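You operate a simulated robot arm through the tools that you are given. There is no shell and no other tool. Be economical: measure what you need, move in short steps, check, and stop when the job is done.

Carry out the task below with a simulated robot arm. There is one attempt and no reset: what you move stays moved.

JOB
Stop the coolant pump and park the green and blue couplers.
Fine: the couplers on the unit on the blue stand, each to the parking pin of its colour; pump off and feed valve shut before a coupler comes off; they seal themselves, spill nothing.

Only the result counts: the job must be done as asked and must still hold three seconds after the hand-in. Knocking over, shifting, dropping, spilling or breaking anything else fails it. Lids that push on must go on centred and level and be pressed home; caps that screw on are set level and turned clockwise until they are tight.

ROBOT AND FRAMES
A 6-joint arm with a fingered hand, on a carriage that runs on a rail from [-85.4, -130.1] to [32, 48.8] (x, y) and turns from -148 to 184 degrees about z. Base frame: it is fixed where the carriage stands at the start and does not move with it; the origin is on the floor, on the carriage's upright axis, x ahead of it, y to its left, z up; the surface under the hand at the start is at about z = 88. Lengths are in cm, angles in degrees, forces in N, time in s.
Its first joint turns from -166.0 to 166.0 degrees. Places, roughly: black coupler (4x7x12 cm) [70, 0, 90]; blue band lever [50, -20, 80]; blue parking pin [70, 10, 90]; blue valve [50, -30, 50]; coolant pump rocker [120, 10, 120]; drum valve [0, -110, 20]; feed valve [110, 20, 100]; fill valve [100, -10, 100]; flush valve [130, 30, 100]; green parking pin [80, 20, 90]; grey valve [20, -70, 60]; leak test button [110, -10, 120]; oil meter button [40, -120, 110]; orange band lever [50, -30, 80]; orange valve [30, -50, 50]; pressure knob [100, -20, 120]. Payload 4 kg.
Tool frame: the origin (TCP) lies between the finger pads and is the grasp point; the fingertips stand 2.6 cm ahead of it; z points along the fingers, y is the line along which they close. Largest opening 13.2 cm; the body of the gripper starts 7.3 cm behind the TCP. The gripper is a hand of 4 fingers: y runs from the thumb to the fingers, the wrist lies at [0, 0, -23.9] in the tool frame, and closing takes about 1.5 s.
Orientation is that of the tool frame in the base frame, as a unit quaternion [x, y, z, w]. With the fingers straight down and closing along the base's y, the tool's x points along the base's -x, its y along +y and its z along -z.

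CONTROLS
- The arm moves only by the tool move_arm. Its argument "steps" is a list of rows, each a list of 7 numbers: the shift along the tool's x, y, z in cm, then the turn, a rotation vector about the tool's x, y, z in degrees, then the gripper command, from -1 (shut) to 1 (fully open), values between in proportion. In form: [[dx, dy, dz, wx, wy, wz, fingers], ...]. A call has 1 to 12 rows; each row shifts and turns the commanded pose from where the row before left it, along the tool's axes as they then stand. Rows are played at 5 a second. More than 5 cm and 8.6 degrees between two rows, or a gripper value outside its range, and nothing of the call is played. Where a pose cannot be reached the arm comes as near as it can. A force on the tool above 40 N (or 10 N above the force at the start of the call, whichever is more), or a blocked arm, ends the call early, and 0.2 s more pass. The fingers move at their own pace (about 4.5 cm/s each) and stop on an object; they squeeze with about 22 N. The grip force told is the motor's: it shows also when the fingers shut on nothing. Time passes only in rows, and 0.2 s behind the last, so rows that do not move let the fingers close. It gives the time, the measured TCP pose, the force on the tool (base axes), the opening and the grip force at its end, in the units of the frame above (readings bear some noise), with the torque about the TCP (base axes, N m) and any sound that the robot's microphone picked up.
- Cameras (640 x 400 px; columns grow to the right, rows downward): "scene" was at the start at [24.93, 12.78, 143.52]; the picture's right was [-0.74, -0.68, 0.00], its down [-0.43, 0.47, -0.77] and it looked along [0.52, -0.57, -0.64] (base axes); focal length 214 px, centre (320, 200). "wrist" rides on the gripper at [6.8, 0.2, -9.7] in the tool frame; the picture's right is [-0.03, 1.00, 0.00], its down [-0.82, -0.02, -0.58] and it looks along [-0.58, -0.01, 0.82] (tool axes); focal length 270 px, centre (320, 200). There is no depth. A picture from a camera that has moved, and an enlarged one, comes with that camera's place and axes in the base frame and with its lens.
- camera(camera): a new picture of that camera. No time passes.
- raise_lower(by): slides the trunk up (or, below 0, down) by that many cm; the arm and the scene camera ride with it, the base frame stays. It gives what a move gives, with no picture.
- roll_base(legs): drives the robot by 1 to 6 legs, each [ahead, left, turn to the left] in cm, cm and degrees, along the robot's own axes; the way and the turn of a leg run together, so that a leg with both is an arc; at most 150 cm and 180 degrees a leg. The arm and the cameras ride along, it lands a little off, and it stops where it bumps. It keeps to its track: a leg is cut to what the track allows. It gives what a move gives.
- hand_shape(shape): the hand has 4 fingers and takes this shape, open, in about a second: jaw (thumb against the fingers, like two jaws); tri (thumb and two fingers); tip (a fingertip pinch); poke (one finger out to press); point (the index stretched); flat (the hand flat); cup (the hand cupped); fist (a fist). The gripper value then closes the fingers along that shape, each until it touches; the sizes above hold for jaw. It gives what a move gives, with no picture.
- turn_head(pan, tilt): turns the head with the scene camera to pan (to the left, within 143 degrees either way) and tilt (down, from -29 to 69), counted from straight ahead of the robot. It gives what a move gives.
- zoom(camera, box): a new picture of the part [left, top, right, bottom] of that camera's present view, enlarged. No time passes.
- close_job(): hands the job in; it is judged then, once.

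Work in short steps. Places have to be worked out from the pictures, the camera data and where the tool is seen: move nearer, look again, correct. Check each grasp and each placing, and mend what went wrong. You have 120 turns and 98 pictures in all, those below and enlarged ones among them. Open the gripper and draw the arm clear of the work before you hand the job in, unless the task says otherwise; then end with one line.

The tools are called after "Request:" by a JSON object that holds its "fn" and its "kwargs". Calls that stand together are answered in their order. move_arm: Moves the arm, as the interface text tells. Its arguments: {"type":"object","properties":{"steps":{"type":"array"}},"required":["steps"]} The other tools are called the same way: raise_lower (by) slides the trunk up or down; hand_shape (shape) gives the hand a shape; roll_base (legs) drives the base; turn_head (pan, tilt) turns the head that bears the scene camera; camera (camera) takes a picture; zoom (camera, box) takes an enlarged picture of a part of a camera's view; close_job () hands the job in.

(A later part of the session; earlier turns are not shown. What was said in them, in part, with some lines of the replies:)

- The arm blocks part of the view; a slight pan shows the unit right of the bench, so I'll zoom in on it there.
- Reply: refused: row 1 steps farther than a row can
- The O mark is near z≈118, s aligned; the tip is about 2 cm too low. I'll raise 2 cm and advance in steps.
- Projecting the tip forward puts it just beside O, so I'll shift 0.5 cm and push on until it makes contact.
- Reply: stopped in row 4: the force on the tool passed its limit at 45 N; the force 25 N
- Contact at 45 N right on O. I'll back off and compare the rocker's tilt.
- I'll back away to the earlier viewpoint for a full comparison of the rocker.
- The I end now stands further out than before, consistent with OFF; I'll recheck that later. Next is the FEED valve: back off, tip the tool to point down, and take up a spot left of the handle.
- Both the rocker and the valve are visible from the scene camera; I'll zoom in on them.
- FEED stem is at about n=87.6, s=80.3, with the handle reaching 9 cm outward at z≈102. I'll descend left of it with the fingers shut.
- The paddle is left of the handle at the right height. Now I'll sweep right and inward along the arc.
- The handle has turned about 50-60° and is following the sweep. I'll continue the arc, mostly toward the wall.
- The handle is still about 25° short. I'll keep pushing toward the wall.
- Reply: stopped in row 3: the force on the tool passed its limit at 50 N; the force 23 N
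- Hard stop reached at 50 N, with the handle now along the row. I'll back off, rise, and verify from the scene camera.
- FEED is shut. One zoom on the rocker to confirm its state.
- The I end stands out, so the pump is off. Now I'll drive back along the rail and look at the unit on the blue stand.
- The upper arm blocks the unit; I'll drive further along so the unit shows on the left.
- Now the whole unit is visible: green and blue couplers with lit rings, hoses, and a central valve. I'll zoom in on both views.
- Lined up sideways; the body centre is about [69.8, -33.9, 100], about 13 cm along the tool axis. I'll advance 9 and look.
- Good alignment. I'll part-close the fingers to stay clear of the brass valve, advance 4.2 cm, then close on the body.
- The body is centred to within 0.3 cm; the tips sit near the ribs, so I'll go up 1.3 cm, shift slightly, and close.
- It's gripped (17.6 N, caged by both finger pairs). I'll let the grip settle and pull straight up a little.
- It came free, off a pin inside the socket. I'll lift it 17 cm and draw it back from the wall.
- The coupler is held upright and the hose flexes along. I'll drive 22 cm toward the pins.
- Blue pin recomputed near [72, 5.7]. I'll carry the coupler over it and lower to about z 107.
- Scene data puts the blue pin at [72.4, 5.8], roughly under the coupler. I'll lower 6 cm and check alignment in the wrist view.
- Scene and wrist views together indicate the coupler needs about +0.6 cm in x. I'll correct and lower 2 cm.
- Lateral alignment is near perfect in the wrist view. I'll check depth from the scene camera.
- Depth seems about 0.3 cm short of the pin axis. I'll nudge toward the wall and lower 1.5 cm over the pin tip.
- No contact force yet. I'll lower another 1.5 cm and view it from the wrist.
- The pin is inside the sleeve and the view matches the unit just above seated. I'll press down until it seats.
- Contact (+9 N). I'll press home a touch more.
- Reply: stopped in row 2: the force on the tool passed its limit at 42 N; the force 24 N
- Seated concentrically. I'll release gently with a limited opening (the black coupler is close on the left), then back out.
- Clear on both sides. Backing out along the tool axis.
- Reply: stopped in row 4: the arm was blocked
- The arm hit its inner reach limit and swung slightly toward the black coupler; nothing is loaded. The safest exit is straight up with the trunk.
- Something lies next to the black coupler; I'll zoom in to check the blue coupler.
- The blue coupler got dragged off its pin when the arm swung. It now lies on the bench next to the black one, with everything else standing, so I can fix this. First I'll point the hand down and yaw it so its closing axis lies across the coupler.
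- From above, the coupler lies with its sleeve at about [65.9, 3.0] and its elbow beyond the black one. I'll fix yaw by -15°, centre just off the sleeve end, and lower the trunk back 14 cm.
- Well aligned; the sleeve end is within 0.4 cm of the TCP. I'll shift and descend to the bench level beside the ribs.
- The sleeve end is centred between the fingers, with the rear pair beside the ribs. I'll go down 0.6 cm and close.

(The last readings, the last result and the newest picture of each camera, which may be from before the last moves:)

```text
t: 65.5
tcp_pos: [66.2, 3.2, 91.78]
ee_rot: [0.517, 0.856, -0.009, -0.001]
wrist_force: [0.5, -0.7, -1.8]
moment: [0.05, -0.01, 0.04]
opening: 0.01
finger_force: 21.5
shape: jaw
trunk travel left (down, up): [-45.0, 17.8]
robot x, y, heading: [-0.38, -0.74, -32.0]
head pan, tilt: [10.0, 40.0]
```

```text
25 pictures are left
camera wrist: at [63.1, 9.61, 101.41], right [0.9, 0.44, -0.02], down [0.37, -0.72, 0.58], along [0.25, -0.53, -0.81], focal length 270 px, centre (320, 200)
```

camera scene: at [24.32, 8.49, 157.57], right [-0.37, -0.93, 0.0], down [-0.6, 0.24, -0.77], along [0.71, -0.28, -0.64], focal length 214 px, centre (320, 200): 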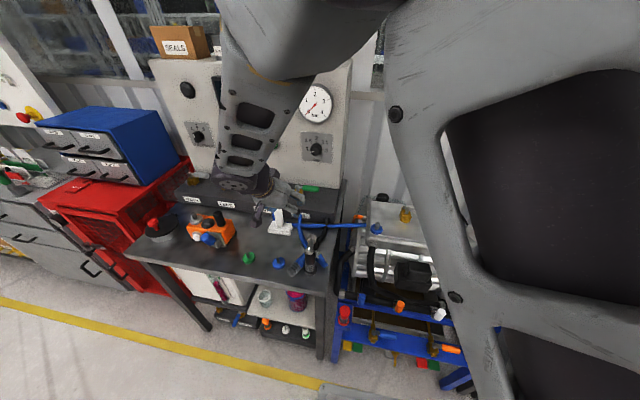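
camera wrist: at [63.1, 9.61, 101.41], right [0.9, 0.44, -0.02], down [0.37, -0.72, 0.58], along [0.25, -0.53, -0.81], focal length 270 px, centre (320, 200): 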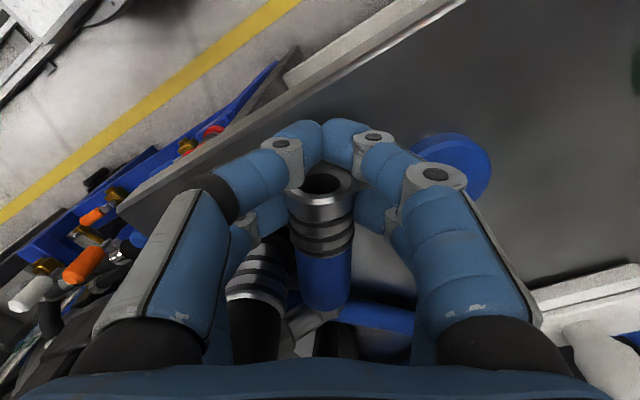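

The rear pair holds the sleeve. I'll lift the sleeve end 4 cm, slide along its axis away from the black coupler, then sideways.

Request:
{"fn": "move_arm", "kwargs": {"steps": [[0, 0, -1, 0, 0, 0, -1], [0, 0, -1.5, 0, 0, 0, -1], [0, 0, -1.5, 0, 0, 0, -1], [0, 0.5, -0.5, 0, 0, 0, -1]]}}

Request:
{"fn": "camera", "kwargs": {"camera": "wrist"}}

```text
t: 66.5
tcp_pos: [66.58, 3.51, 96.13]
ee_rot: [0.516, 0.856, -0.009, -0.001]
wrist_force: [-0.3, -0.1, -3.6]
moment: [0.16, 0.07, 0.01]
opening: 0.0
finger_force: 21.4
shape: jaw
trunk travel left (down, up): [-45.0, 17.8]
robot x, y, heading: [0.21, -0.68, -31.6]
head pan, tilt: [10.0, 40.0]
```

```text
24 pictures are left
camera wrist: at [63.55, 9.9, 105.74], right [0.9, 0.44, -0.02], down [0.37, -0.72, 0.58], along [0.25, -0.53, -0.81], focal length 270 px, centre (320, 200)
```

wrist: 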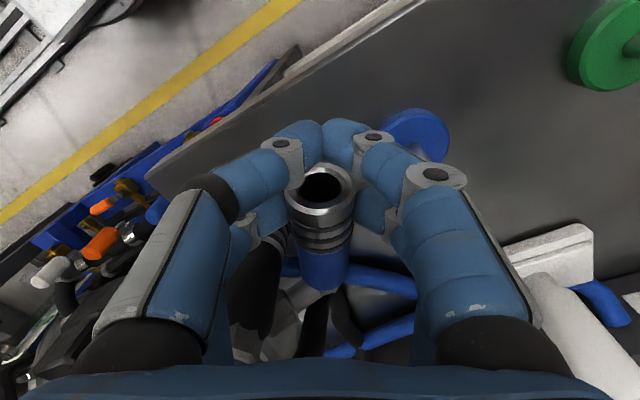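

Full weight is carried (3.6 N), so the sleeve is held firmly. I'll lift it, yaw back to face the wall, and carry it to the free area left of the white block to set it down for a proper regrasp.

Request:
{"fn": "move_arm", "kwargs": {"steps": [[0, 0, -3, 0, 0, 0, -1], [0, 0, -3, 0, 0, 0, -1], [0, 0, -3, 0, 0, 0, -1], [0, 0, -3, 0, 0, 0, -1], [0, 0, 0, 0, 0, -7.5, -1], [0, 0, 0, 0, 0, -7.5, -1], [0, 0, 0, 0, 0, -7.5, -1], [0, 0, 0, 0, 0, -7.5, -1]]}}

Request:
{"fn": "roll_base", "kwargs": {"legs": [[0, 20, 0]]}}

Request:
{"fn": "camera", "kwargs": {"camera": "wrist"}}

```text
t: 68.3
tcp_pos: [66.49, 3.7, 108.12]
ee_rot: [0.277, 0.961, -0.008, -0.003]
wrist_force: [0.1, -0.9, -4.2]
moment: [0.1, 0.1, 0.02]
opening: 0.04
finger_force: 22.0
shape: jaw
trunk travel left (down, up): [-45.0, 17.8]
robot x, y, heading: [-0.39, -0.83, -31.8]
head pan, tilt: [10.0, 40.0]
```

```text
t: 69.9
tcp_pos: [77.56, 20.58, 107.98]
ee_rot: [0.275, 0.961, -0.009, -0.004]
wrist_force: [0.9, -1.1, -3.2]
moment: [0.09, 0.11, 0.02]
opening: 0.04
finger_force: 21.7
shape: jaw
trunk travel left (down, up): [-45.0, 17.8]
robot x, y, heading: [10.99, 15.98, -31.8]
head pan, tilt: [10.0, 40.0]
```

```text
23 pictures are left
camera wrist: at [71.79, 24.55, 117.78], right [0.55, 0.83, -0.02], down [0.69, -0.44, 0.58], along [0.47, -0.33, -0.82], focal length 270 px, centre (320, 200)
```

wrist: 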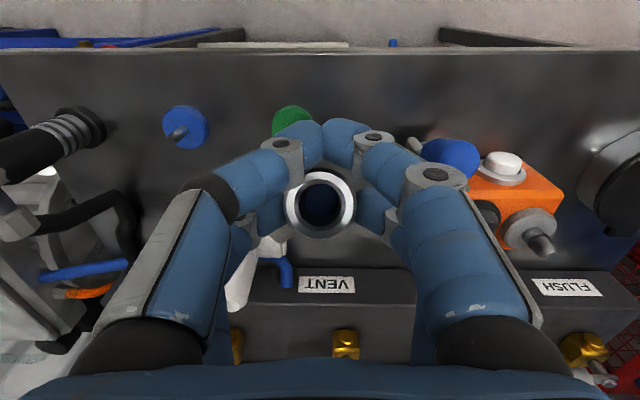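

The coupler pivoted in the grip and hangs elbow-down and forward. I'll move forward clear of the green pin and lay it down, lowering while drawing back slightly.

Request:
{"fn": "move_arm", "kwargs": {"steps": [[-4, 0.5, 0, 0, 0, 0, -1], [-4, 0.5, 0, 0, 0, 0, -1], [0, 0, 4, 0, 0, 0, -1], [0, 0, 3, 0, 0, 0, -1], [0.5, 0, 1.5, 0, 0, 0, -1], [0.5, 0, 1.5, 0, 0, 0, -1], [0.6, 0, 1.5, 0, 0, 0, -1], [0.6, 0, 1.5, 0, 0, 0, -1], [0.6, 0, 1.5, 0, 0, 0, -1]]}}

Request:
{"fn": "camera", "kwargs": {"camera": "wrist"}}

```text
t: 71.9
tcp_pos: [82.39, 18.45, 93.76]
ee_rot: [0.276, 0.961, -0.007, -0.004]
wrist_force: [-0.6, 0.7, -0.3]
moment: [-0.07, -0.14, 0.03]
opening: 0.02
finger_force: 22.3
shape: jaw
trunk travel left (down, up): [-45.0, 17.8]
robot x, y, heading: [10.89, 16.06, -31.8]
head pan, tilt: [10.0, 40.0]
```

```text
22 pictures are left
camera wrist: at [76.56, 22.48, 103.34], right [0.55, 0.83, -0.02], down [0.69, -0.44, 0.58], along [0.47, -0.33, -0.82], focal length 270 px, centre (320, 200)
```

wrist: 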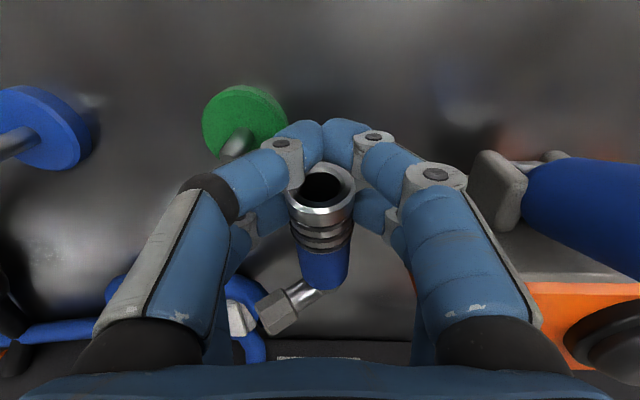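

It's nearly lying down, elbow to the left. I'll lower the last bit and release.

Request:
{"fn": "move_arm", "kwargs": {"steps": [[0.3, 0, 0.8, 0, 0, 0, -1], [0.2, 0, 0.8, 0, 0, 0, -1], [0, 0, 0.2, 0, 0, 0, -0.2], [0, 0, 0, 0, 0, 0, -0.2], [0, 0, 0, 0, 0, 0, -0.2], [0, 0, 0, 0, 0, 0, -0.2], [0, 0, -3, 0, 0, 0, -0.2], [0, 0, -4, 0, 0, 0, -0.2], [0, 0, -4, 0, 0, 0, -0.2]]}}

Request:
{"fn": "camera", "kwargs": {"camera": "wrist"}}

```text
t: 73.9
tcp_pos: [81.98, 18.7, 102.84]
ee_rot: [0.276, 0.961, -0.007, -0.004]
wrist_force: [0.4, -0.1, 0.1]
moment: [-0.03, 0.07, -0.02]
opening: 5.22
finger_force: 0.0
shape: jaw
trunk travel left (down, up): [-45.0, 17.8]
robot x, y, heading: [10.73, 16.24, -31.7]
head pan, tilt: [10.0, 40.0]
```

```text
21 pictures are left
camera wrist: at [76.3, 22.75, 112.65], right [0.55, 0.83, -0.02], down [0.69, -0.44, 0.58], along [0.47, -0.33, -0.82], focal length 270 px, centre (320, 200)
```

wrist: 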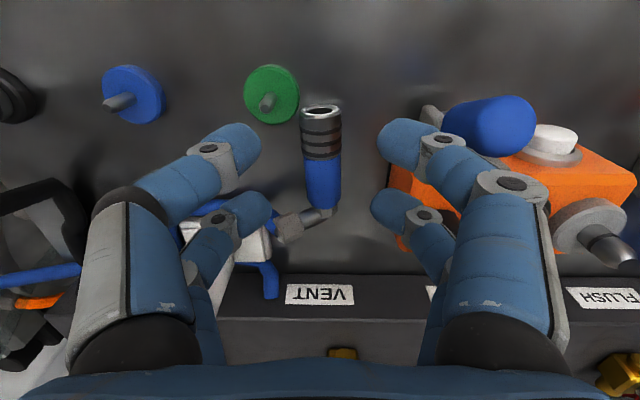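

The coupler now lies alone, axis along n at s≈60.2, sleeve at n≈58.4. I'll move over the body and lean the hand toward the wall by 35°, so the coupler can later be stood upright.

Request:
{"fn": "move_arm", "kwargs": {"steps": [[-3.5, 0, 0, 0, 0, 0, -0.2], [-3.5, 0, 0, 0, 0, 0, -0.2], [-3.4, 0, 0, 0, 0, 0, -0.2], [0, 0, 0, 0, 7, 0, -0.2], [0, 0, 0, 0, 7, 0, -0.2], [0, 0, 0, 0, 7, 0, -0.2], [0, 0, 0, 0, 7, 0, -0.2], [0, 0, 0, 0, 7, 0, -0.2]]}}

Request:
{"fn": "camera", "kwargs": {"camera": "wrist"}}

```text
t: 75.7
tcp_pos: [90.78, 13.32, 102.77]
ee_rot: [0.265, 0.916, 0.076, -0.292]
wrist_force: [0.1, -0.5, 0.4]
moment: [-0.03, -0.01, 0.0]
opening: 5.26
finger_force: 0.0
shape: jaw
trunk travel left (down, up): [-45.0, 17.8]
robot x, y, heading: [10.61, 16.28, -31.7]
head pan, tilt: [10.0, 40.0]
```

```text
20 pictures are left
camera wrist: at [90.85, 13.72, 114.58], right [0.55, 0.84, -0.03], down [0.84, -0.55, 0.0], along [-0.02, -0.03, -1.0], focal length 270 px, centre (320, 200)
```

wrist: 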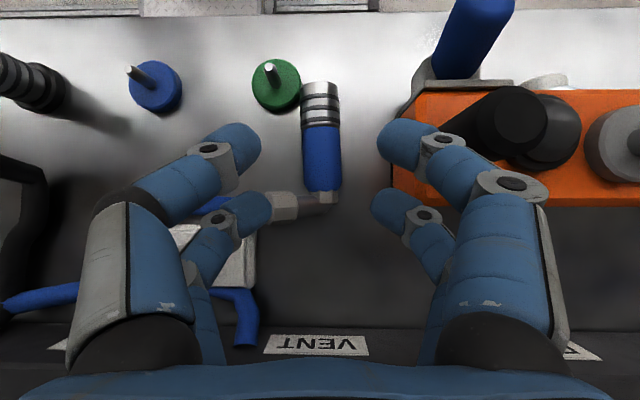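

The top-down view shows the coupler aligned with the hand plane and the orange unit about 7 cm right. I'll narrow the opening and descend along the tool axis to the body in two stages.

Request:
{"fn": "move_arm", "kwargs": {"steps": [[-2.75, 0.1, 0, 0, 0, 0, -0.33], [0, 0, 4, 0, 0, 0, -0.33], [0, 0, 3, 0, 0, 0, -0.33]]}}

Request:
{"fn": "camera", "kwargs": {"camera": "wrist"}}

```text
t: 76.5
tcp_pos: [89.17, 14.12, 95.74]
ee_rot: [0.266, 0.916, 0.076, -0.291]
wrist_force: [-0.2, 0.1, 0.5]
moment: [-0.02, 0.01, -0.01]
opening: 4.45
finger_force: 0.0
shape: jaw
trunk travel left (down, up): [-45.0, 17.8]
robot x, y, heading: [10.26, 16.36, -31.6]
head pan, tilt: [10.0, 40.0]
```

```text
19 pictures are left
camera wrist: at [89.2, 14.53, 107.6], right [0.55, 0.84, -0.03], down [0.84, -0.55, 0.0], along [-0.01, -0.03, -1.0], focal length 270 px, centre (320, 200)
```

wrist: 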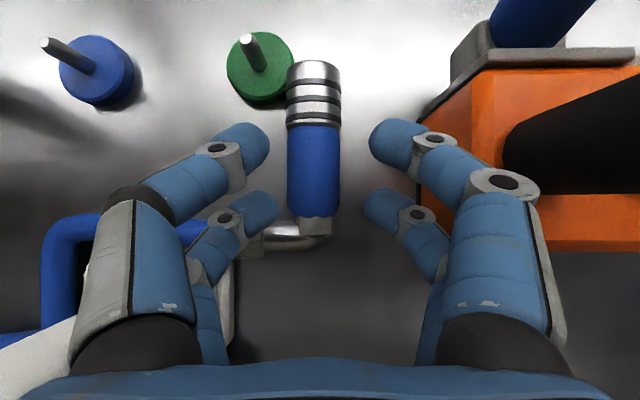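

With a 35° lean the rear fingertips would hit the bench, so I'll reduce the lean to about 18°, centre sideways by -0.4 cm and descend to the body.

Request:
{"fn": "move_arm", "kwargs": {"steps": [[0, -0.2, 0, 0, -8, 0, -0.33], [0, -0.2, 0, 0, -8, 0, -0.33], [0.6, 0, 1.5, 0, 0, 0, -0.33], [0.5, 0, 1.5, 0, 0, 0, -0.33]]}}

Request:
{"fn": "camera", "kwargs": {"camera": "wrist"}}

```text
t: 77.5
tcp_pos: [87.46, 14.88, 93.12]
ee_rot: [0.273, 0.947, 0.037, -0.162]
wrist_force: [-0.3, -0.2, 0.0]
moment: [0.01, 0.03, -0.02]
opening: 4.49
finger_force: 0.0
shape: jaw
trunk travel left (down, up): [-45.0, 17.8]
robot x, y, heading: [10.57, 16.25, -31.9]
head pan, tilt: [10.0, 40.0]
```

```text
18 pictures are left
camera wrist: at [84.65, 17.07, 104.46], right [0.55, 0.83, -0.02], down [0.81, -0.52, 0.28], along [0.22, -0.17, -0.96], focal length 270 px, centre (320, 200)
```

wrist: 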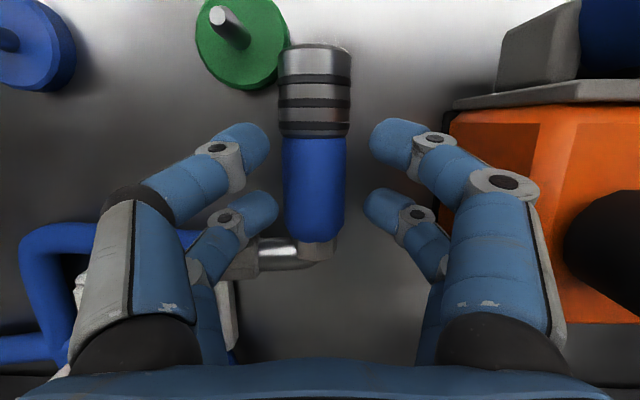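

Close to target. Small corrections, then descend the last 2 cm and grip.

Request:
{"fn": "move_arm", "kwargs": {"steps": [[0.4, -0.25, 1, 0, 0, 0, -0.33], [0.28, 0, 1.1, 0, 0, 0, -0.33], [0, 0, 0, 0, 0, 0, -1], [0, 0, 0, 0, 0, 0, -1], [0, 0, 0, 0, 0, 0, -1], [0, 0, 0, 0, 0, 0, -1], [0, 0, 0, 0, 0, 0, -1]]}}

Request:
{"fn": "camera", "kwargs": {"camera": "wrist"}}

```text
t: 79.1
tcp_pos: [86.06, 15.42, 91.41]
ee_rot: [0.274, 0.947, 0.039, -0.162]
wrist_force: [-0.7, 0.2, 0.0]
moment: [0.04, 0.07, 0.01]
opening: 2.73
finger_force: 22.1
shape: jaw
trunk travel left (down, up): [-45.0, 17.8]
robot x, y, heading: [10.51, 15.99, -31.6]
head pan, tilt: [10.0, 40.0]
```

```text
17 pictures are left
camera wrist: at [83.34, 17.54, 102.76], right [0.55, 0.83, -0.03], down [0.81, -0.52, 0.28], along [0.22, -0.17, -0.96], focal length 270 px, centre (320, 200)
```

wrist: 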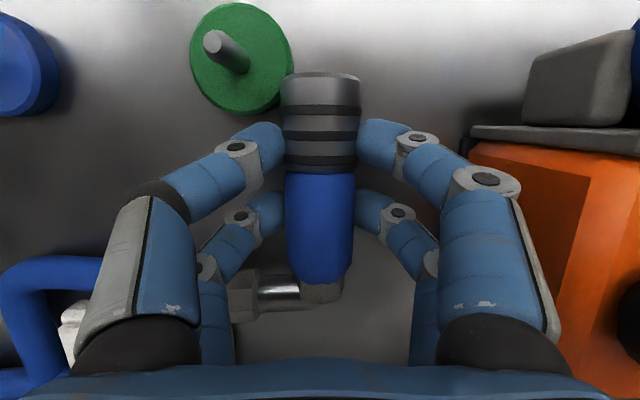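

Both finger pairs hold the coupler firmly. I'll lift it 20 cm, then drive back along the rail so there's enough reach at the pin.

Request:
{"fn": "move_arm", "kwargs": {"steps": [[0.6, 0, -1.9, 0, 0, 0, -1], [1.5, 0, -4.6, 0, 0, 0, -1], [1.5, 0, -4.6, 0, 0, 0, -1], [1.5, 0, -4.6, 0, 0, 0, -1], [1.2, 0, -3.7, 0, 0, 0, -1]]}}

Request:
{"fn": "roll_base", "kwargs": {"legs": [[0, -28, 0]]}}

Request:
{"fn": "move_arm", "kwargs": {"steps": [[0, 3, 0, 0, -8.2, 0, -1], [0, 3, 0, 0, -8.2, 0, -1], [0, 3, 0, 0, -8.2, 0, -1], [0, 3, 0, 0, -8.2, 0, -1], [0, 0, 0, 0, -8.2, 0, -1], [0, 0, 0, 0, -8.2, 0, -1], [0, 0, 0, 0, -8.2, 0, -1], [0, 0, 0, 0, -8.2, 0, -1], [0, 0, 0, 0, -8.2, 0, -1], [0, 0, 0, 0, -8.2, 0, -1], [0, 0, 0, 0, -8, 0, -1]]}}

Request:
{"fn": "camera", "kwargs": {"camera": "wrist"}}

```text
t: 80.3
tcp_pos: [86.45, 15.74, 111.79]
ee_rot: [0.274, 0.947, 0.039, -0.162]
wrist_force: [0.4, 0.5, -3.4]
moment: [0.02, 0.03, 0.03]
opening: 2.74
finger_force: 22.2
shape: jaw
trunk travel left (down, up): [-45.0, 17.8]
robot x, y, heading: [10.65, 16.35, -31.8]
head pan, tilt: [10.0, 40.0]
```

```text
t: 82.2
tcp_pos: [71.31, -7.08, 111.77]
ee_rot: [0.271, 0.948, 0.037, -0.162]
wrist_force: [0.5, 0.9, -3.2]
moment: [-0.03, -0.04, 0.02]
opening: 2.73
finger_force: 22.0
shape: jaw
trunk travel left (down, up): [-45.0, 17.8]
robot x, y, heading: [-4.61, -7.02, -31.7]
head pan, tilt: [10.0, 40.0]
```

```text
t: 84.6
tcp_pos: [77.91, 2.64, 111.81]
ee_rot: [0.223, 0.783, -0.168, 0.556]
wrist_force: [0.4, 0.0, -2.5]
moment: [0.01, 0.04, -0.01]
opening: 2.73
finger_force: 22.0
shape: jaw
trunk travel left (down, up): [-45.0, 17.8]
robot x, y, heading: [-4.62, -6.86, -31.3]
head pan, tilt: [10.0, 40.0]
```

```text
16 pictures are left
camera wrist: at [68.23, 8.83, 108.4], right [0.54, 0.84, 0.01], down [-0.24, 0.14, 0.96], along [0.81, -0.52, 0.28], focal length 270 px, centre (320, 200)
```

wrist: 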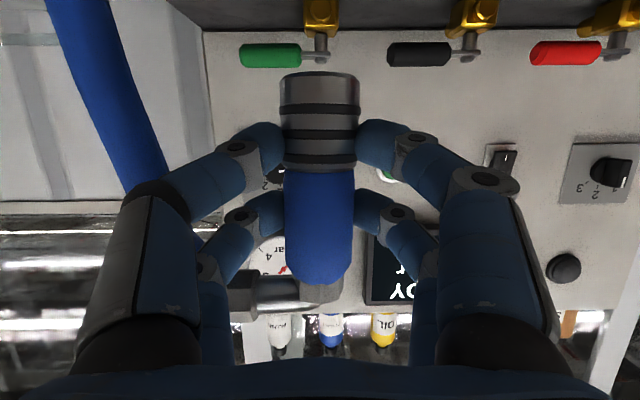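

The coupler is upright in hand. I'll drive 17 cm further back so that backing out afterwards can't hit the inner reach limit, then carry the coupler above the blue pin.

Request:
{"fn": "roll_base", "kwargs": {"legs": [[0, -17, 0]]}}

Request:
{"fn": "move_arm", "kwargs": {"steps": [[0.68, 4.08, -1.99, 0, 0, 0, -1], [0.68, 4.08, -1.99, 0, 0, 0, -1], [0.68, 4.08, -1.99, 0, 0, 0, -1], [0.68, 4.08, -1.99, 0, 0, 0, -1], [3.78, 0, 1.3, 0, 0, 0, -1], [3.78, 0, 1.3, 0, 0, 0, -1]]}}

Request:
{"fn": "camera", "kwargs": {"camera": "wrist"}}

Request:
{"fn": "camera", "kwargs": {"camera": "scene"}}

```text
t: 86.1
tcp_pos: [68.48, -11.78, 111.68]
ee_rot: [0.222, 0.784, -0.168, 0.555]
wrist_force: [0.1, -0.2, -3.0]
moment: [0.01, 0.07, 0.0]
opening: 2.71
finger_force: 21.6
shape: jaw
trunk travel left (down, up): [-45.0, 17.8]
robot x, y, heading: [-13.94, -21.0, -31.7]
head pan, tilt: [10.0, 40.0]
```

```text
t: 87.5
tcp_pos: [69.97, 6.67, 103.37]
ee_rot: [0.222, 0.784, -0.167, 0.555]
wrist_force: [-0.3, -0.3, -3.7]
moment: [0.0, 0.03, -0.01]
opening: 2.7
finger_force: 22.3
shape: jaw
trunk travel left (down, up): [-45.0, 17.8]
robot x, y, heading: [-14.01, -21.18, -31.6]
head pan, tilt: [10.0, 40.0]
```

```text
15 pictures are left
camera wrist: at [60.29, 12.93, 100.22], right [0.54, 0.84, 0.01], down [-0.24, 0.14, 0.96], along [0.81, -0.52, 0.28], focal length 270 px, centre (320, 200)
```

wrist: 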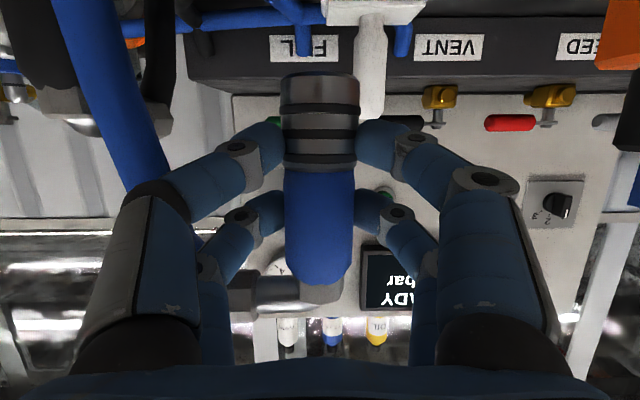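

```text
14 pictures are left
camera scene: at [20.28, -18.0, 143.46], right [-0.37, -0.93, 0.0], down [-0.6, 0.24, -0.77], along [0.71, -0.28, -0.64], focal length 214 px, centre (320, 200)
```

scene: 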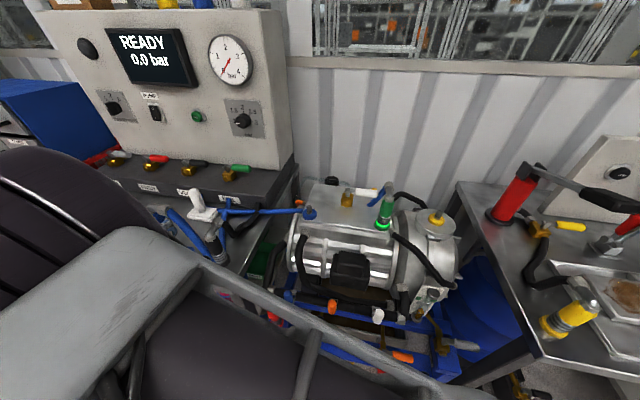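

The scene camera is blocked, but the pin location (n≈56.9, s≈44.0) and the coupler's offset in the hand (1.4 cm) are known well within the hole's tolerance. I'll correct and lower gently past the pin tip, watching force.

Request:
{"fn": "move_arm", "kwargs": {"steps": [[-0.14, 0.3, 0.4, 0, 0, 0, -1], [1.89, 0, 0.65, 0, 0, 0, -1], [1.42, 0, 0.49, 0, 0, 0, -1], [0.47, 0, 0.16, 0, 0, 0, -1], [0.47, 0, 0.16, 0, 0, 0, -1], [0.47, 0, 0.16, 0, 0, 0, -1]]}}

Request:
{"fn": "camera", "kwargs": {"camera": "wrist"}}

```text
t: 88.9
tcp_pos: [70.45, 6.47, 98.46]
ee_rot: [0.222, 0.784, -0.168, 0.555]
wrist_force: [-0.3, 0.5, -2.6]
moment: [0.04, 0.03, 0.01]
opening: 2.69
finger_force: 21.8
shape: jaw
trunk travel left (down, up): [-45.0, 17.8]
robot x, y, heading: [-14.09, -21.16, -31.6]
head pan, tilt: [10.0, 40.0]
```

```text
13 pictures are left
camera wrist: at [60.7, 12.78, 95.11], right [0.54, 0.84, 0.01], down [-0.24, 0.14, 0.96], along [0.81, -0.52, 0.28], focal length 270 px, centre (320, 200)
```

wrist: 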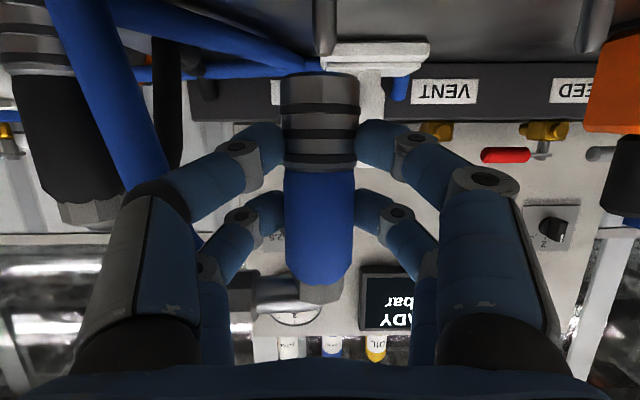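

The pin is visible now at column 325 versus sleeve 320. I'll shift +0.2 cm and lower 2 cm over it.

Request:
{"fn": "move_arm", "kwargs": {"steps": [[0, 0.22, 0, 0, 0, 0, -1], [0.47, 0, 0.16, 0, 0, 0, -1], [0.47, 0, 0.16, 0, 0, 0, -1], [0.47, 0, 0.16, 0, 0, 0, -1], [0.47, 0, 0.16, 0, 0, 0, -1]]}}

Request:
{"fn": "zoom", "kwargs": {"camera": "wrist", "box": [240, 0, 400, 100]}}

```text
t: 90.1
tcp_pos: [70.63, 6.43, 96.6]
ee_rot: [0.222, 0.784, -0.168, 0.555]
wrist_force: [-0.2, -0.4, -2.9]
moment: [-0.02, 0.07, -0.05]
opening: 2.7
finger_force: 21.9
shape: jaw
trunk travel left (down, up): [-45.0, 17.8]
robot x, y, heading: [-14.07, -21.3, -31.8]
head pan, tilt: [10.0, 40.0]
```

```text
4.00 times, centred on (320, 50) of wrist
camera zoom: at [60.98, 12.8, 93.2], right [0.54, 0.84, 0.01], down [-0.24, 0.14, 0.96], along [0.81, -0.52, 0.28], focal length 1081 px, centre (320, 800)
```

zoom: 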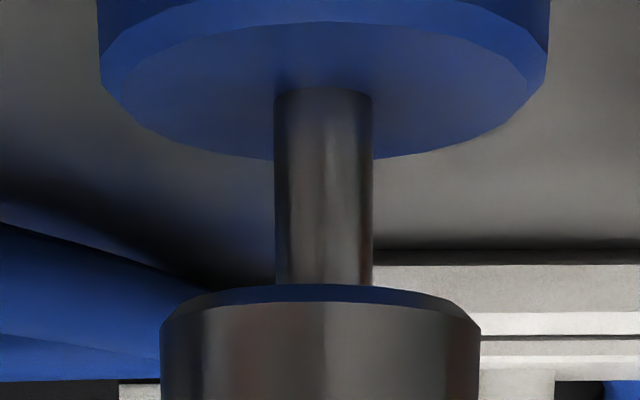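

The pin is entering, centred. I'll lower until seated.

Request:
{"fn": "move_arm", "kwargs": {"steps": [[0.71, 0, 0.24, 0, 0, 0, -1], [0.71, 0, 0.24, 0, 0, 0, -1], [0.38, 0, 0.13, 0, 0, 0, -1], [0.28, 0, 0.1, 0, 0, 0, -1], [0.28, 0, 0.1, 0, 0, 0, -1], [0.28, 0, 0.1, 0, 0, 0, -1]]}}

Request:
{"fn": "zoom", "kwargs": {"camera": "wrist", "box": [240, 0, 400, 100]}}

```text
t: 91.6
tcp_pos: [70.71, 6.6, 94.23]
ee_rot: [0.224, 0.78, -0.167, 0.56]
wrist_force: [-3.6, -1.9, 14.0]
moment: [-0.14, 0.27, -0.01]
opening: 2.79
finger_force: 22.5
shape: jaw
trunk travel left (down, up): [-45.0, 17.8]
robot x, y, heading: [-13.68, -21.42, -31.8]
head pan, tilt: [10.0, 40.0]
stopped in row 6: the force on the tool passed its limit at 41 N (the readings are from after the stop); the commanded pose is now the measured one
```

```text
4.00 times, centred on (320, 50) of wrist
camera zoom: at [61.09, 12.93, 90.87], right [0.54, 0.84, 0.02], down [-0.25, 0.14, 0.96], along [0.8, -0.52, 0.29], focal length 1081 px, centre (320, 800)
```

zoom: 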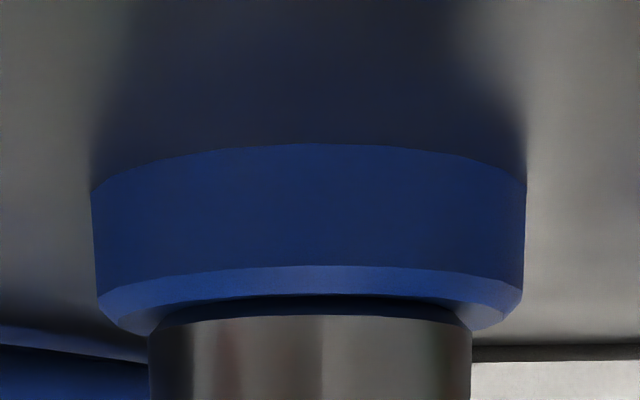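

Seated fully. I'll open modestly and back straight out horizontally (the elbow is above the left fingers), in small steps.

Request:
{"fn": "move_arm", "kwargs": {"steps": [[0, 0, 0, 0, 0, 0, -0.2], [0, 0, 0, 0, 0, 0, -0.2], [0, 0, 0, 0, 0, 0, -0.2], [0, 0, 0, 0, 0, 0, -0.2], [0.33, 0, -0.95, 0, 0, 0, -0.2], [0.33, 0, -0.95, 0, 0, 0, -0.2]]}}

Request:
{"fn": "camera", "kwargs": {"camera": "wrist"}}

```text
t: 93.0
tcp_pos: [69.09, 7.76, 93.92]
ee_rot: [0.223, 0.782, -0.166, 0.557]
wrist_force: [-0.1, 1.2, -0.3]
moment: [-0.01, 0.01, -0.01]
opening: 5.23
finger_force: 0.1
shape: jaw
trunk travel left (down, up): [-45.0, 17.8]
robot x, y, heading: [-14.3, -21.29, -31.5]
head pan, tilt: [10.0, 40.0]
```

```text
10 pictures are left
camera wrist: at [59.46, 14.04, 90.59], right [0.54, 0.84, 0.01], down [-0.25, 0.14, 0.96], along [0.8, -0.52, 0.28], focal length 270 px, centre (320, 200)
```

wrist: 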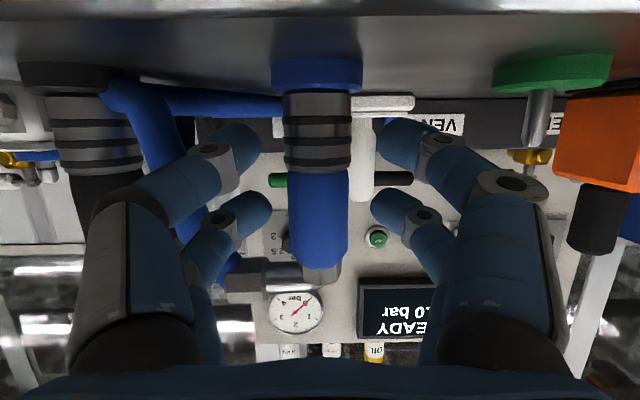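

Upright and clear. I'll back out 11 cm, then rise.

Request:
{"fn": "move_arm", "kwargs": {"steps": [[0.6, 0, -1.9, 0, 0, 0, -0.2], [1, 0, -2.85, 0, 0, 0, -0.2], [1, 0, -2.85, 0, 0, 0, -0.2], [1, 0, -2.85, 0, 0, 0, -0.2], [-3.8, 0, -1.3, 0, 0, 0, -0.2], [-3.8, 0, -1.3, 0, 0, 0, -0.2], [-3.8, 0, -1.3, 0, 0, 0, -0.2], [-3.8, 0, -1.3, 0, 0, 0, 0], [-3.8, 0, -1.3, 0, 0, 0, 0.3]]}}

Request:
{"fn": "camera", "kwargs": {"camera": "scene"}}

```text
t: 95.0
tcp_pos: [59.76, 13.99, 114.23]
ee_rot: [0.224, 0.781, -0.168, 0.558]
wrist_force: [0.7, -0.5, 0.5]
moment: [-0.02, -0.04, -0.01]
opening: 8.55
finger_force: 0.0
shape: jaw
trunk travel left (down, up): [-45.0, 17.8]
robot x, y, heading: [-13.89, -21.38, -31.5]
head pan, tilt: [10.0, 40.0]
```

```text
9 pictures are left
camera scene: at [20.32, -17.99, 143.45], right [-0.37, -0.93, 0.0], down [-0.6, 0.24, -0.77], along [0.71, -0.28, -0.64], focal length 214 px, centre (320, 200)
```

scene: 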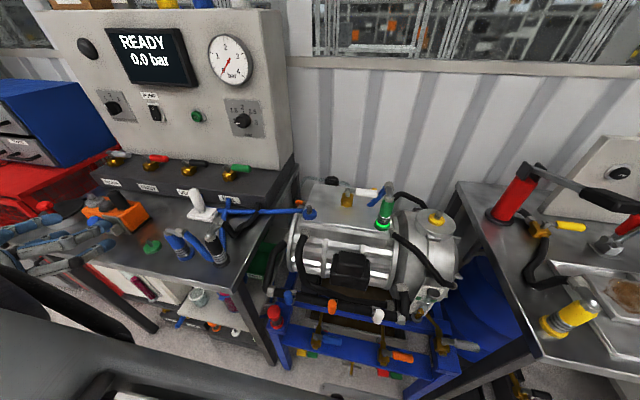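

Blue is parked upright beside the black one. Now green, at about n≈76, s≈-14.5: I'll swing the arm over high, moving toward the wall first to keep reach, restoring the 34° pitch on the way.

Request:
{"fn": "move_arm", "kwargs": {"steps": [[-1.47, 0, 4.26, 0, 0, 0, 0.3], [-1.47, 0, 4.26, 0, 0, 0, 0.3], [-1.47, 0, 4.26, 0, 0, 0, 0.3], [-1.47, 0, 4.26, 0, 0, 0, 0.3], [-1.47, 0, 4.26, 0, 0, 0, 0.3], [-1.47, 0, 4.26, 0, 0, 0, 0.3], [0, -4, 0, 0, 7.4, 0, 0.3], [0, -4, 0, 0, 7.4, 0, 0.3], [0, -4, 0, 0, 7.4, 0, 0.3], [0, -4, 0, 0, 7.4, 0, 0.3], [0, -4, 0, 0, 7.4, 0, 0.3]]}}

Request:
{"fn": "move_arm", "kwargs": {"steps": [[0, -4.8, 0, 0, 0, 0, 0.3], [0, -4.8, 0, 0, 0, 0, 0.3], [0, -4.8, 0, 0, 0, 0, 0.3], [0, -4.8, 0, 0, 0, 0, 0.3], [0, -4.8, 0, 0, 0, 0, 0.3], [0, -4.8, 0, 0, 0, 0, 0.3], [0, -4.8, 0, 0, 0, 0, 0.3], [0, -4.8, 0, 0, 0, 0, 0.3]]}}

```text
t: 97.4
tcp_pos: [71.94, -17.31, 114.3]
ee_rot: [0.264, 0.919, -0.086, 0.281]
wrist_force: [0.1, 0.6, 0.5]
moment: [-0.05, 0.0, -0.04]
opening: 8.54
finger_force: 0.0
shape: jaw
trunk travel left (down, up): [-45.0, 17.8]
robot x, y, heading: [-14.04, -21.21, -31.4]
head pan, tilt: [10.0, 40.0]
```

```text
t: 99.2
tcp_pos: [51.6, -49.66, 114.89]
ee_rot: [0.263, 0.918, -0.087, 0.283]
wrist_force: [0.2, 0.0, 0.1]
moment: [-0.01, 0.02, 0.01]
opening: 8.52
finger_force: 0.1
shape: jaw
trunk travel left (down, up): [-45.0, 17.8]
robot x, y, heading: [-13.83, -21.2, -31.3]
head pan, tilt: [10.0, 40.0]
```

Now in front of the green coupler. I'll adjust 1 cm right and 4 cm down, then look.

Request:
{"fn": "move_arm", "kwargs": {"steps": [[2.35, -1, 3.48, 0, 0, 0, 0.3]]}}

Request:
{"fn": "camera", "kwargs": {"camera": "wrist"}}

```text
t: 99.6
tcp_pos: [51.29, -50.79, 110.43]
ee_rot: [0.264, 0.918, -0.087, 0.282]
wrist_force: [-1.0, -0.7, 0.1]
moment: [0.01, -0.01, 0.02]
opening: 8.54
finger_force: 0.0
shape: jaw
trunk travel left (down, up): [-45.0, 17.8]
robot x, y, heading: [-13.61, -20.86, -31.8]
head pan, tilt: [10.0, 40.0]
```

```text
8 pictures are left
camera wrist: at [41.76, -44.56, 114.74], right [0.55, 0.83, 0.0], down [0.29, -0.2, 0.94], along [0.78, -0.52, -0.35], focal length 270 px, centre (320, 200)
```

wrist: 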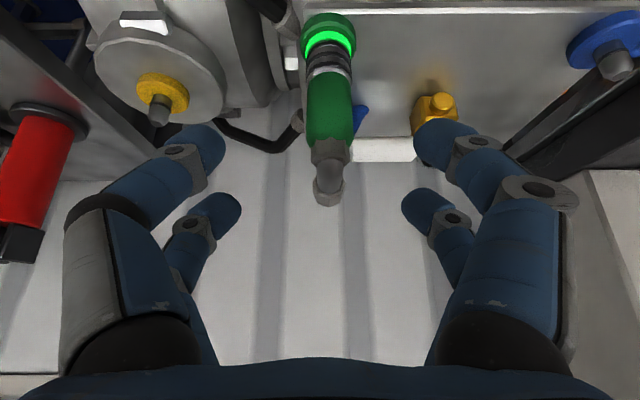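

Green geometry matches blue's earlier view with a 0.85 cm shift right. I'll advance to the equivalent grasp pose and close.

Request:
{"fn": "move_arm", "kwargs": {"steps": [[0.1, 0.85, 3, 0, 0, 0, 0], [0.1, 0, 3, 0, 0, 0, 0], [0, 0, 3, 0, 0, 0, 0], [0, 0, 2.13, 0, 0, 0, 0]]}}

Request:
{"fn": "camera", "kwargs": {"camera": "wrist"}}

```text
t: 100.6
tcp_pos: [56.4, -53.67, 101.21]
ee_rot: [0.265, 0.919, -0.086, 0.28]
wrist_force: [-0.5, 0.0, -0.1]
moment: [-0.01, -0.01, -0.01]
opening: 6.67
finger_force: 0.0
shape: jaw
trunk travel left (down, up): [-45.0, 17.8]
robot x, y, heading: [-13.79, -21.06, -31.6]
head pan, tilt: [10.0, 40.0]
```

```text
7 pictures are left
camera wrist: at [47.05, -47.46, 105.26], right [0.55, 0.83, 0.0], down [0.29, -0.2, 0.94], along [0.78, -0.52, -0.35], focal length 270 px, centre (320, 200)
```

wrist: 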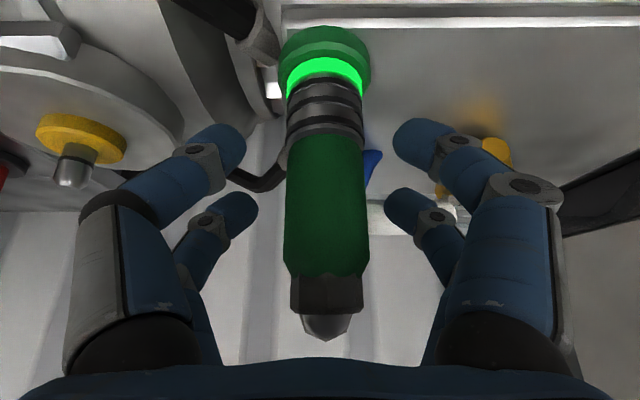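

Nearly identical to the blue grasp view. I'll shift +0.25, close, and pull straight up.

Request:
{"fn": "move_arm", "kwargs": {"steps": [[0, 0.25, 0, 0, 0, 0, 0], [0, 0, 0, 0, 0, 0, -1], [0, 0, 0, 0, 0, 0, -1], [0, 0, 0, 0, 0, 0, -1], [0, 0, 0, 0, 0, 0, -1], [0, 0, 0, 0, 0, 0, -1], [0, 0, 0, 0, 0, 0, -1], [0, 0, 0, 0, 0, 0, -1], [-0.28, 0, -0.41, 0, 0, 0, -1], [-0.28, 0, -0.41, 0, 0, 0, -1], [-0.28, 0, -0.41, 0, 0, 0, -1], [-0.28, 0, -0.41, 0, 0, 0, -1]]}}

```text
t: 103.2
tcp_pos: [56.59, -53.33, 103.14]
ee_rot: [0.265, 0.918, -0.087, 0.281]
wrist_force: [-0.2, -0.3, -2.1]
moment: [-0.01, -0.02, -0.02]
opening: 1.37
finger_force: 22.2
shape: jaw
trunk travel left (down, up): [-45.0, 17.8]
robot x, y, heading: [-13.7, -21.31, -31.6]
head pan, tilt: [10.0, 40.0]
```

Same grip reading and weight: green is free. I'll lift 18 cm, then draw back slightly and drive 20 cm along the rail.

Request:
{"fn": "move_arm", "kwargs": {"steps": [[-1.12, 0, -1.66, 0, 0, 0, -1], [-2.24, 0, -3.32, 0, 0, 0, -1], [-2.24, 0, -3.32, 0, 0, 0, -1], [-2.24, 0, -3.32, 0, 0, 0, -1], [-2.24, 0, -3.32, 0, 0, 0, -1], [2.8, 0, -1.9, 0, 0, 0, -1], [2.8, 0, -1.9, 0, 0, 0, -1]]}}

Request:
{"fn": "roll_base", "kwargs": {"legs": [[0, 20, 0]]}}

Request:
{"fn": "camera", "kwargs": {"camera": "wrist"}}

```text
t: 104.8
tcp_pos: [50.84, -49.35, 121.21]
ee_rot: [0.265, 0.918, -0.088, 0.28]
wrist_force: [0.7, 0.3, -4.8]
moment: [0.0, 0.01, -0.02]
opening: 1.38
finger_force: 21.6
shape: jaw
trunk travel left (down, up): [-45.0, 17.8]
robot x, y, heading: [-14.28, -21.2, -31.5]
head pan, tilt: [10.0, 40.0]
```

```text
t: 106.4
tcp_pos: [61.77, -32.58, 121.23]
ee_rot: [0.265, 0.918, -0.088, 0.281]
wrist_force: [-0.4, 0.8, -3.2]
moment: [0.01, 0.06, 0.01]
opening: 1.42
finger_force: 22.1
shape: jaw
trunk travel left (down, up): [-45.0, 17.8]
robot x, y, heading: [-2.46, -4.63, -31.6]
head pan, tilt: [10.0, 40.0]
```

```text
6 pictures are left
camera wrist: at [52.32, -26.43, 125.35], right [0.55, 0.83, 0.0], down [0.29, -0.2, 0.94], along [0.78, -0.52, -0.35], focal length 270 px, centre (320, 200)
```

wrist: 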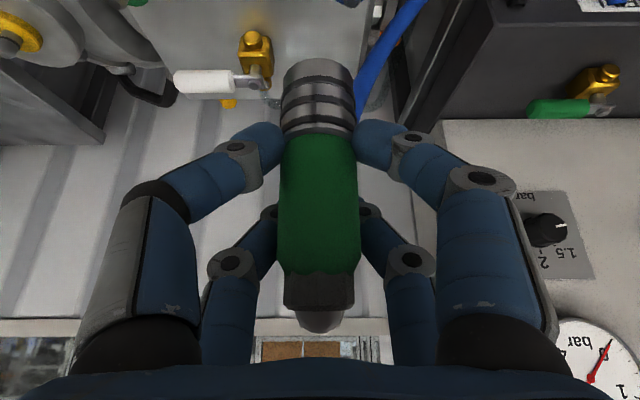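

Held steady. I'll move the arm left along the bench at this height to above the green pin.

Request:
{"fn": "move_arm", "kwargs": {"steps": [[0, 4.9, 0, 0, 0, 0, -1], [0, 4.9, 0, 0, 0, 0, -1], [0, 4.9, 0, 0, 0, 0, -1], [0, 4.9, 0, 0, 0, 0, -1], [0, 4.9, 0, 0, 0, 0, -1], [0, 4.9, 0, 0, 0, 0, -1], [0, 4.9, 0, 0, 0, 0, -1], [0, 4.9, 0, 0, 0, 0, -1], [0, 4.9, 0, 0, 0, 0, -1], [0, 4.9, 0, 0, 0, 0, -1]]}}

```text
t: 108.6
tcp_pos: [87.77, 8.93, 121.01]
ee_rot: [0.265, 0.918, -0.087, 0.281]
wrist_force: [-0.3, -0.2, -2.5]
moment: [0.03, 0.03, 0.01]
opening: 1.37
finger_force: 22.4
shape: jaw
trunk travel left (down, up): [-45.0, 17.8]
robot x, y, heading: [-3.27, -4.56, -31.3]
head pan, tilt: [10.0, 40.0]
```

Next, draw back to the pin's line and lower to just above the pin tip.

Request:
{"fn": "move_arm", "kwargs": {"steps": [[3.07, 0.25, -2.07, 0, 0, 0, -1], [3.07, 0.25, -2.07, 0, 0, 0, -1], [3.07, 0.26, -2.07, 0, 0, 0, -1], [2.18, 0, 3.23, 0, 0, 0, -1], [2.18, 0, 3.23, 0, 0, 0, -1], [2.18, 0, 3.23, 0, 0, 0, -1], [2.18, 0, 3.23, 0, 0, 0, -1], [1.6, 0, 2.4, 0, 0, 0, -1]]}}

Request:
{"fn": "camera", "kwargs": {"camera": "wrist"}}

```text
t: 110.4
tcp_pos: [79.03, 15.21, 102.08]
ee_rot: [0.264, 0.919, -0.087, 0.281]
wrist_force: [0.1, 0.7, -2.0]
moment: [0.02, 0.01, -0.01]
opening: 1.37
finger_force: 22.1
shape: jaw
trunk travel left (down, up): [-45.0, 17.8]
robot x, y, heading: [-3.15, -4.63, -31.4]
head pan, tilt: [10.0, 40.0]
```

```text
5 pictures are left
camera wrist: at [69.51, 21.33, 106.28], right [0.55, 0.83, 0.0], down [0.29, -0.2, 0.94], along [0.78, -0.52, -0.35], focal length 270 px, centre (320, 200)
```

wrist: 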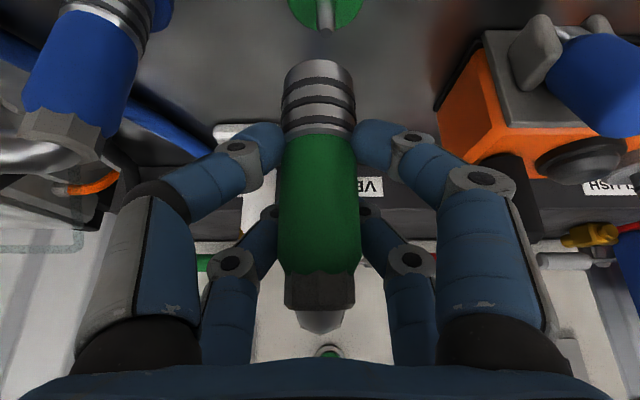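

The green pin is 7 px right of the sleeve axis (~0.45 cm); depth looks right to within 0.15 cm. I'll correct, lower 2 cm, and check with a zoom.

Request:
{"fn": "move_arm", "kwargs": {"steps": [[0.12, 0.43, -0.08, 0, 0, 0, -1], [0.56, 0, 0.83, 0, 0, 0, -1], [0.56, 0, 0.83, 0, 0, 0, -1]]}}

Request:
{"fn": "zoom", "kwargs": {"camera": "wrist", "box": [240, 0, 400, 100]}}

```text
t: 111.2
tcp_pos: [79.03, 15.6, 100.02]
ee_rot: [0.265, 0.918, -0.086, 0.282]
wrist_force: [0.7, 0.9, -2.5]
moment: [0.02, -0.03, -0.02]
opening: 1.35
finger_force: 22.0
shape: jaw
trunk travel left (down, up): [-45.0, 17.8]
robot x, y, heading: [-2.84, -4.77, -31.5]
head pan, tilt: [10.0, 40.0]
```

```text
4.00 times, centred on (320, 50) of wrist
camera zoom: at [69.6, 21.78, 104.15], right [0.55, 0.83, 0.0], down [0.29, -0.2, 0.94], along [0.78, -0.52, -0.35], focal length 1081 px, centre (320, 800)
```

zoom: 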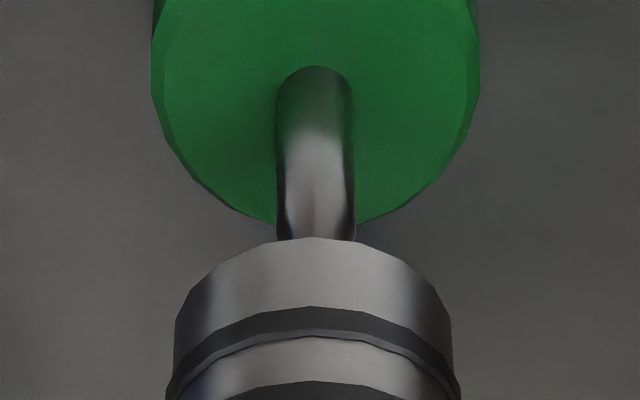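

Centred in both directions. Lowering over the pin until it seats.

Request:
{"fn": "move_arm", "kwargs": {"steps": [[0.28, 0, 0.41, 0, 0, 0, -1], [0.28, 0, 0.41, 0, 0, 0, -1], [0.28, 0, 0.41, 0, 0, 0, -1], [0.28, 0, 0.41, 0, 0, 0, -1], [0.28, 0, 0.41, 0, 0, 0, -1], [0.28, 0, 0.41, 0, 0, 0, -1], [0.28, 0, 0.41, 0, 0, 0, -1], [0.28, 0, 0.41, 0, 0, 0, -1], [0.17, 0, 0.25, 0, 0, 0, -1], [0.17, 0, 0.25, 0, 0, 0, -1], [0.17, 0, 0.25, 0, 0, 0, -1], [0.17, 0, 0.25, 0, 0, 0, -1]]}}

Request:
{"fn": "camera", "kwargs": {"camera": "wrist"}}

```text
t: 113.8
tcp_pos: [78.84, 15.45, 95.34]
ee_rot: [0.266, 0.918, -0.086, 0.283]
wrist_force: [-2.2, -2.5, 29.1]
moment: [-0.03, 0.18, -0.14]
opening: 1.53
finger_force: 22.3
shape: jaw
trunk travel left (down, up): [-45.0, 17.8]
robot x, y, heading: [-2.92, -4.35, -31.6]
head pan, tilt: [10.0, 40.0]
```

```text
3 pictures are left
camera wrist: at [69.54, 21.7, 99.41], right [0.55, 0.83, 0.01], down [0.28, -0.2, 0.94], along [0.78, -0.52, -0.35], focal length 270 px, centre (320, 200)
```

wrist: 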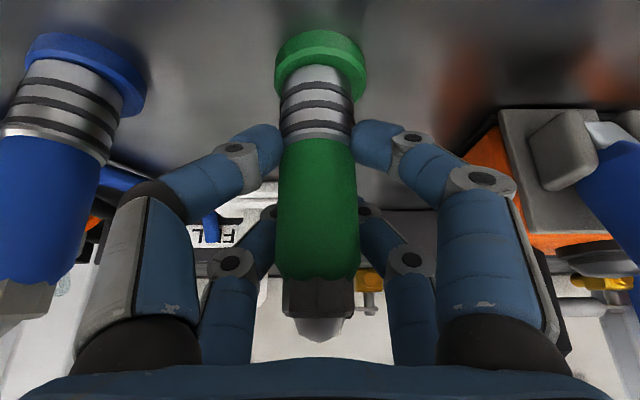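

Seated with ~29 N. I'll relieve, open, and back out; this time reach is ample.

Request:
{"fn": "move_arm", "kwargs": {"steps": [[-0.08, 0, -0.12, 0, 0, 0, -0.1], [0, 0, 0, 0, 0, 0, -0.1], [0, 0, 0, 0, 0, 0, -0.1], [0, 0, 0, 0, 0, 0, -0.1], [0, 0, 0, 0, 0, 0, -0.1], [0, 0, -1, 0, 0, 0, -0.1], [0, 0, -1, 0, 0, 0, -0.1], [0, 0, -1, 0, 0, 0, -0.1]]}}

```text
t: 115.6
tcp_pos: [77.39, 16.46, 97.64]
ee_rot: [0.265, 0.918, -0.087, 0.281]
wrist_force: [0.6, 0.1, 0.6]
moment: [-0.01, 0.0, -0.04]
opening: 5.87
finger_force: 0.0
shape: jaw
trunk travel left (down, up): [-45.0, 17.8]
robot x, y, heading: [-3.04, -4.4, -31.5]
head pan, tilt: [10.0, 40.0]
```

No load on the hand, and the pose follows the command. Backing out in two stages.

Request:
{"fn": "move_arm", "kwargs": {"steps": [[0, 0, -2, 0, 0, 0, -0.1], [0, 0, -2, 0, 0, 0, -0.1], [0, 0, -2, 0, 0, 0, -0.1]]}}

Request:
{"fn": "camera", "kwargs": {"camera": "wrist"}}

```text
t: 116.4
tcp_pos: [74.55, 18.53, 102.74]
ee_rot: [0.264, 0.918, -0.086, 0.281]
wrist_force: [0.6, -0.8, -0.9]
moment: [-0.01, 0.03, 0.04]
opening: 5.88
finger_force: 0.0
shape: jaw
trunk travel left (down, up): [-45.0, 17.8]
robot x, y, heading: [-2.92, -4.62, -31.6]
head pan, tilt: [10.0, 40.0]
```

```text
2 pictures are left
camera wrist: at [65.24, 24.64, 106.88], right [0.55, 0.83, 0.0], down [0.29, -0.2, 0.94], along [0.78, -0.52, -0.35], focal length 270 px, centre (320, 200)
```

wrist: 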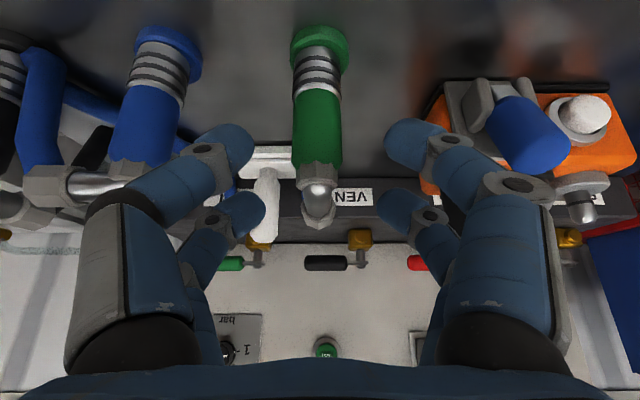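

Both couplers stand on their pins and the hand is clear of green. I'll withdraw further back and up.

Request:
{"fn": "move_arm", "kwargs": {"steps": [[0, 0, -3, 0, 0, 0, -0.1], [0, 0, -3, 0, 0, 0, -0.1], [0, 0, -3, 0, 0, 0, -0.1], [-2, 0, -3, 0, 0, 0, 0.2], [-2, 0, -3, 0, 0, 0, 1], [-2, 0, -3, 0, 0, 0, 1]]}}

Request:
{"fn": "turn_head", "kwargs": {"pan": 0, "tilt": 40}}

Request:
{"fn": "camera", "kwargs": {"camera": "scene"}}

```text
t: 117.8
tcp_pos: [71.31, 20.9, 110.23]
ee_rot: [0.249, 0.923, -0.156, 0.249]
wrist_force: [0.7, -0.6, -0.1]
moment: [0.01, -0.05, 0.04]
opening: 12.75
finger_force: 0.0
shape: jaw
trunk travel left (down, up): [-45.0, 17.8]
robot x, y, heading: [-3.19, -4.44, -31.3]
head pan, tilt: [10.0, 40.0]
stopped in row 6: the arm was blocked; the commanded pose is now the measured one
```

```text
t: 118.5
tcp_pos: [71.55, 20.63, 110.49]
ee_rot: [0.251, 0.923, -0.155, 0.249]
wrist_force: [1.0, -0.1, -0.4]
moment: [-0.02, -0.03, 0.03]
opening: 13.19
finger_force: 0.0
shape: jaw
trunk travel left (down, up): [-45.0, 17.8]
robot x, y, heading: [-2.74, -4.64, -31.5]
head pan, tilt: [0.0, 40.0]
```

```text
1 pictures are left
camera scene: at [30.7, -2.59, 143.64], right [-0.51, -0.86, 0.0], down [-0.54, 0.32, -0.78], along [0.67, -0.4, -0.63], focal length 214 px, centre (320, 200)
```

scene: 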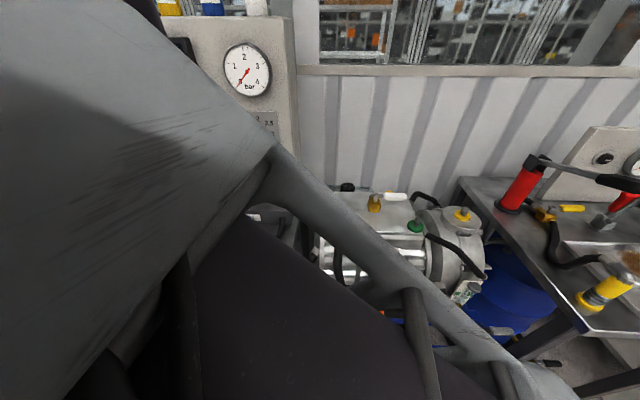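

The arm hit its inner reach again but with the hand open and clear of green. My last picture goes to confirming that both couplers still stand.

Request:
{"fn": "camera", "kwargs": {"camera": "wrist"}}

```text
0 pictures are left
camera wrist: at [62.64, 27.55, 114.75], right [0.56, 0.81, -0.15], down [0.38, -0.1, 0.92], along [0.74, -0.57, -0.36], focal length 270 px, centre (320, 200)
```

wrist: 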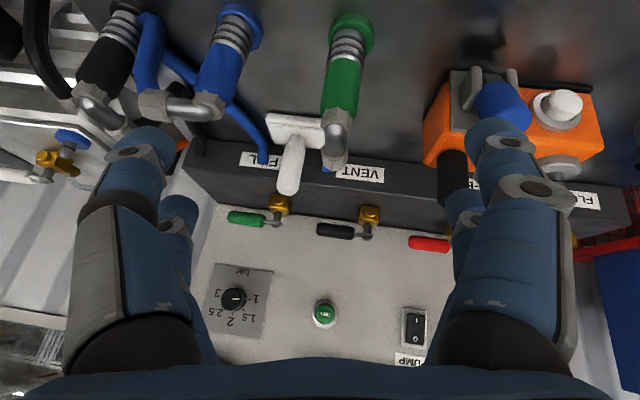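

Green and blue are upright on their pins, FEED is shut and the rocker is still on O. I'll raise the trunk to draw the hand clear.

Request:
{"fn": "raise_lower", "kwargs": {"by": 14}}

Request:
{"fn": "close_job", "kwargs": {}}

```text
t: 120.2
tcp_pos: [71.48, 20.67, 124.53]
ee_rot: [0.251, 0.923, -0.154, 0.249]
wrist_force: [-0.4, -0.4, -0.3]
moment: [0.02, 0.0, -0.02]
opening: 13.21
finger_force: 0.0
shape: jaw
trunk travel left (down, up): [-59.0, 3.8]
robot x, y, heading: [-2.64, -4.81, -31.3]
head pan, tilt: [0.0, 40.0]
```

```text
The job is handed in.
```

The pump is off, the feed valve is shut, and the green and blue couplers stand on the pins of their colour, but on my first try the blue coupler was dragged off its pin onto the bench, so I picked it up and re-parked it; I saw no spill and nothing else shifted.
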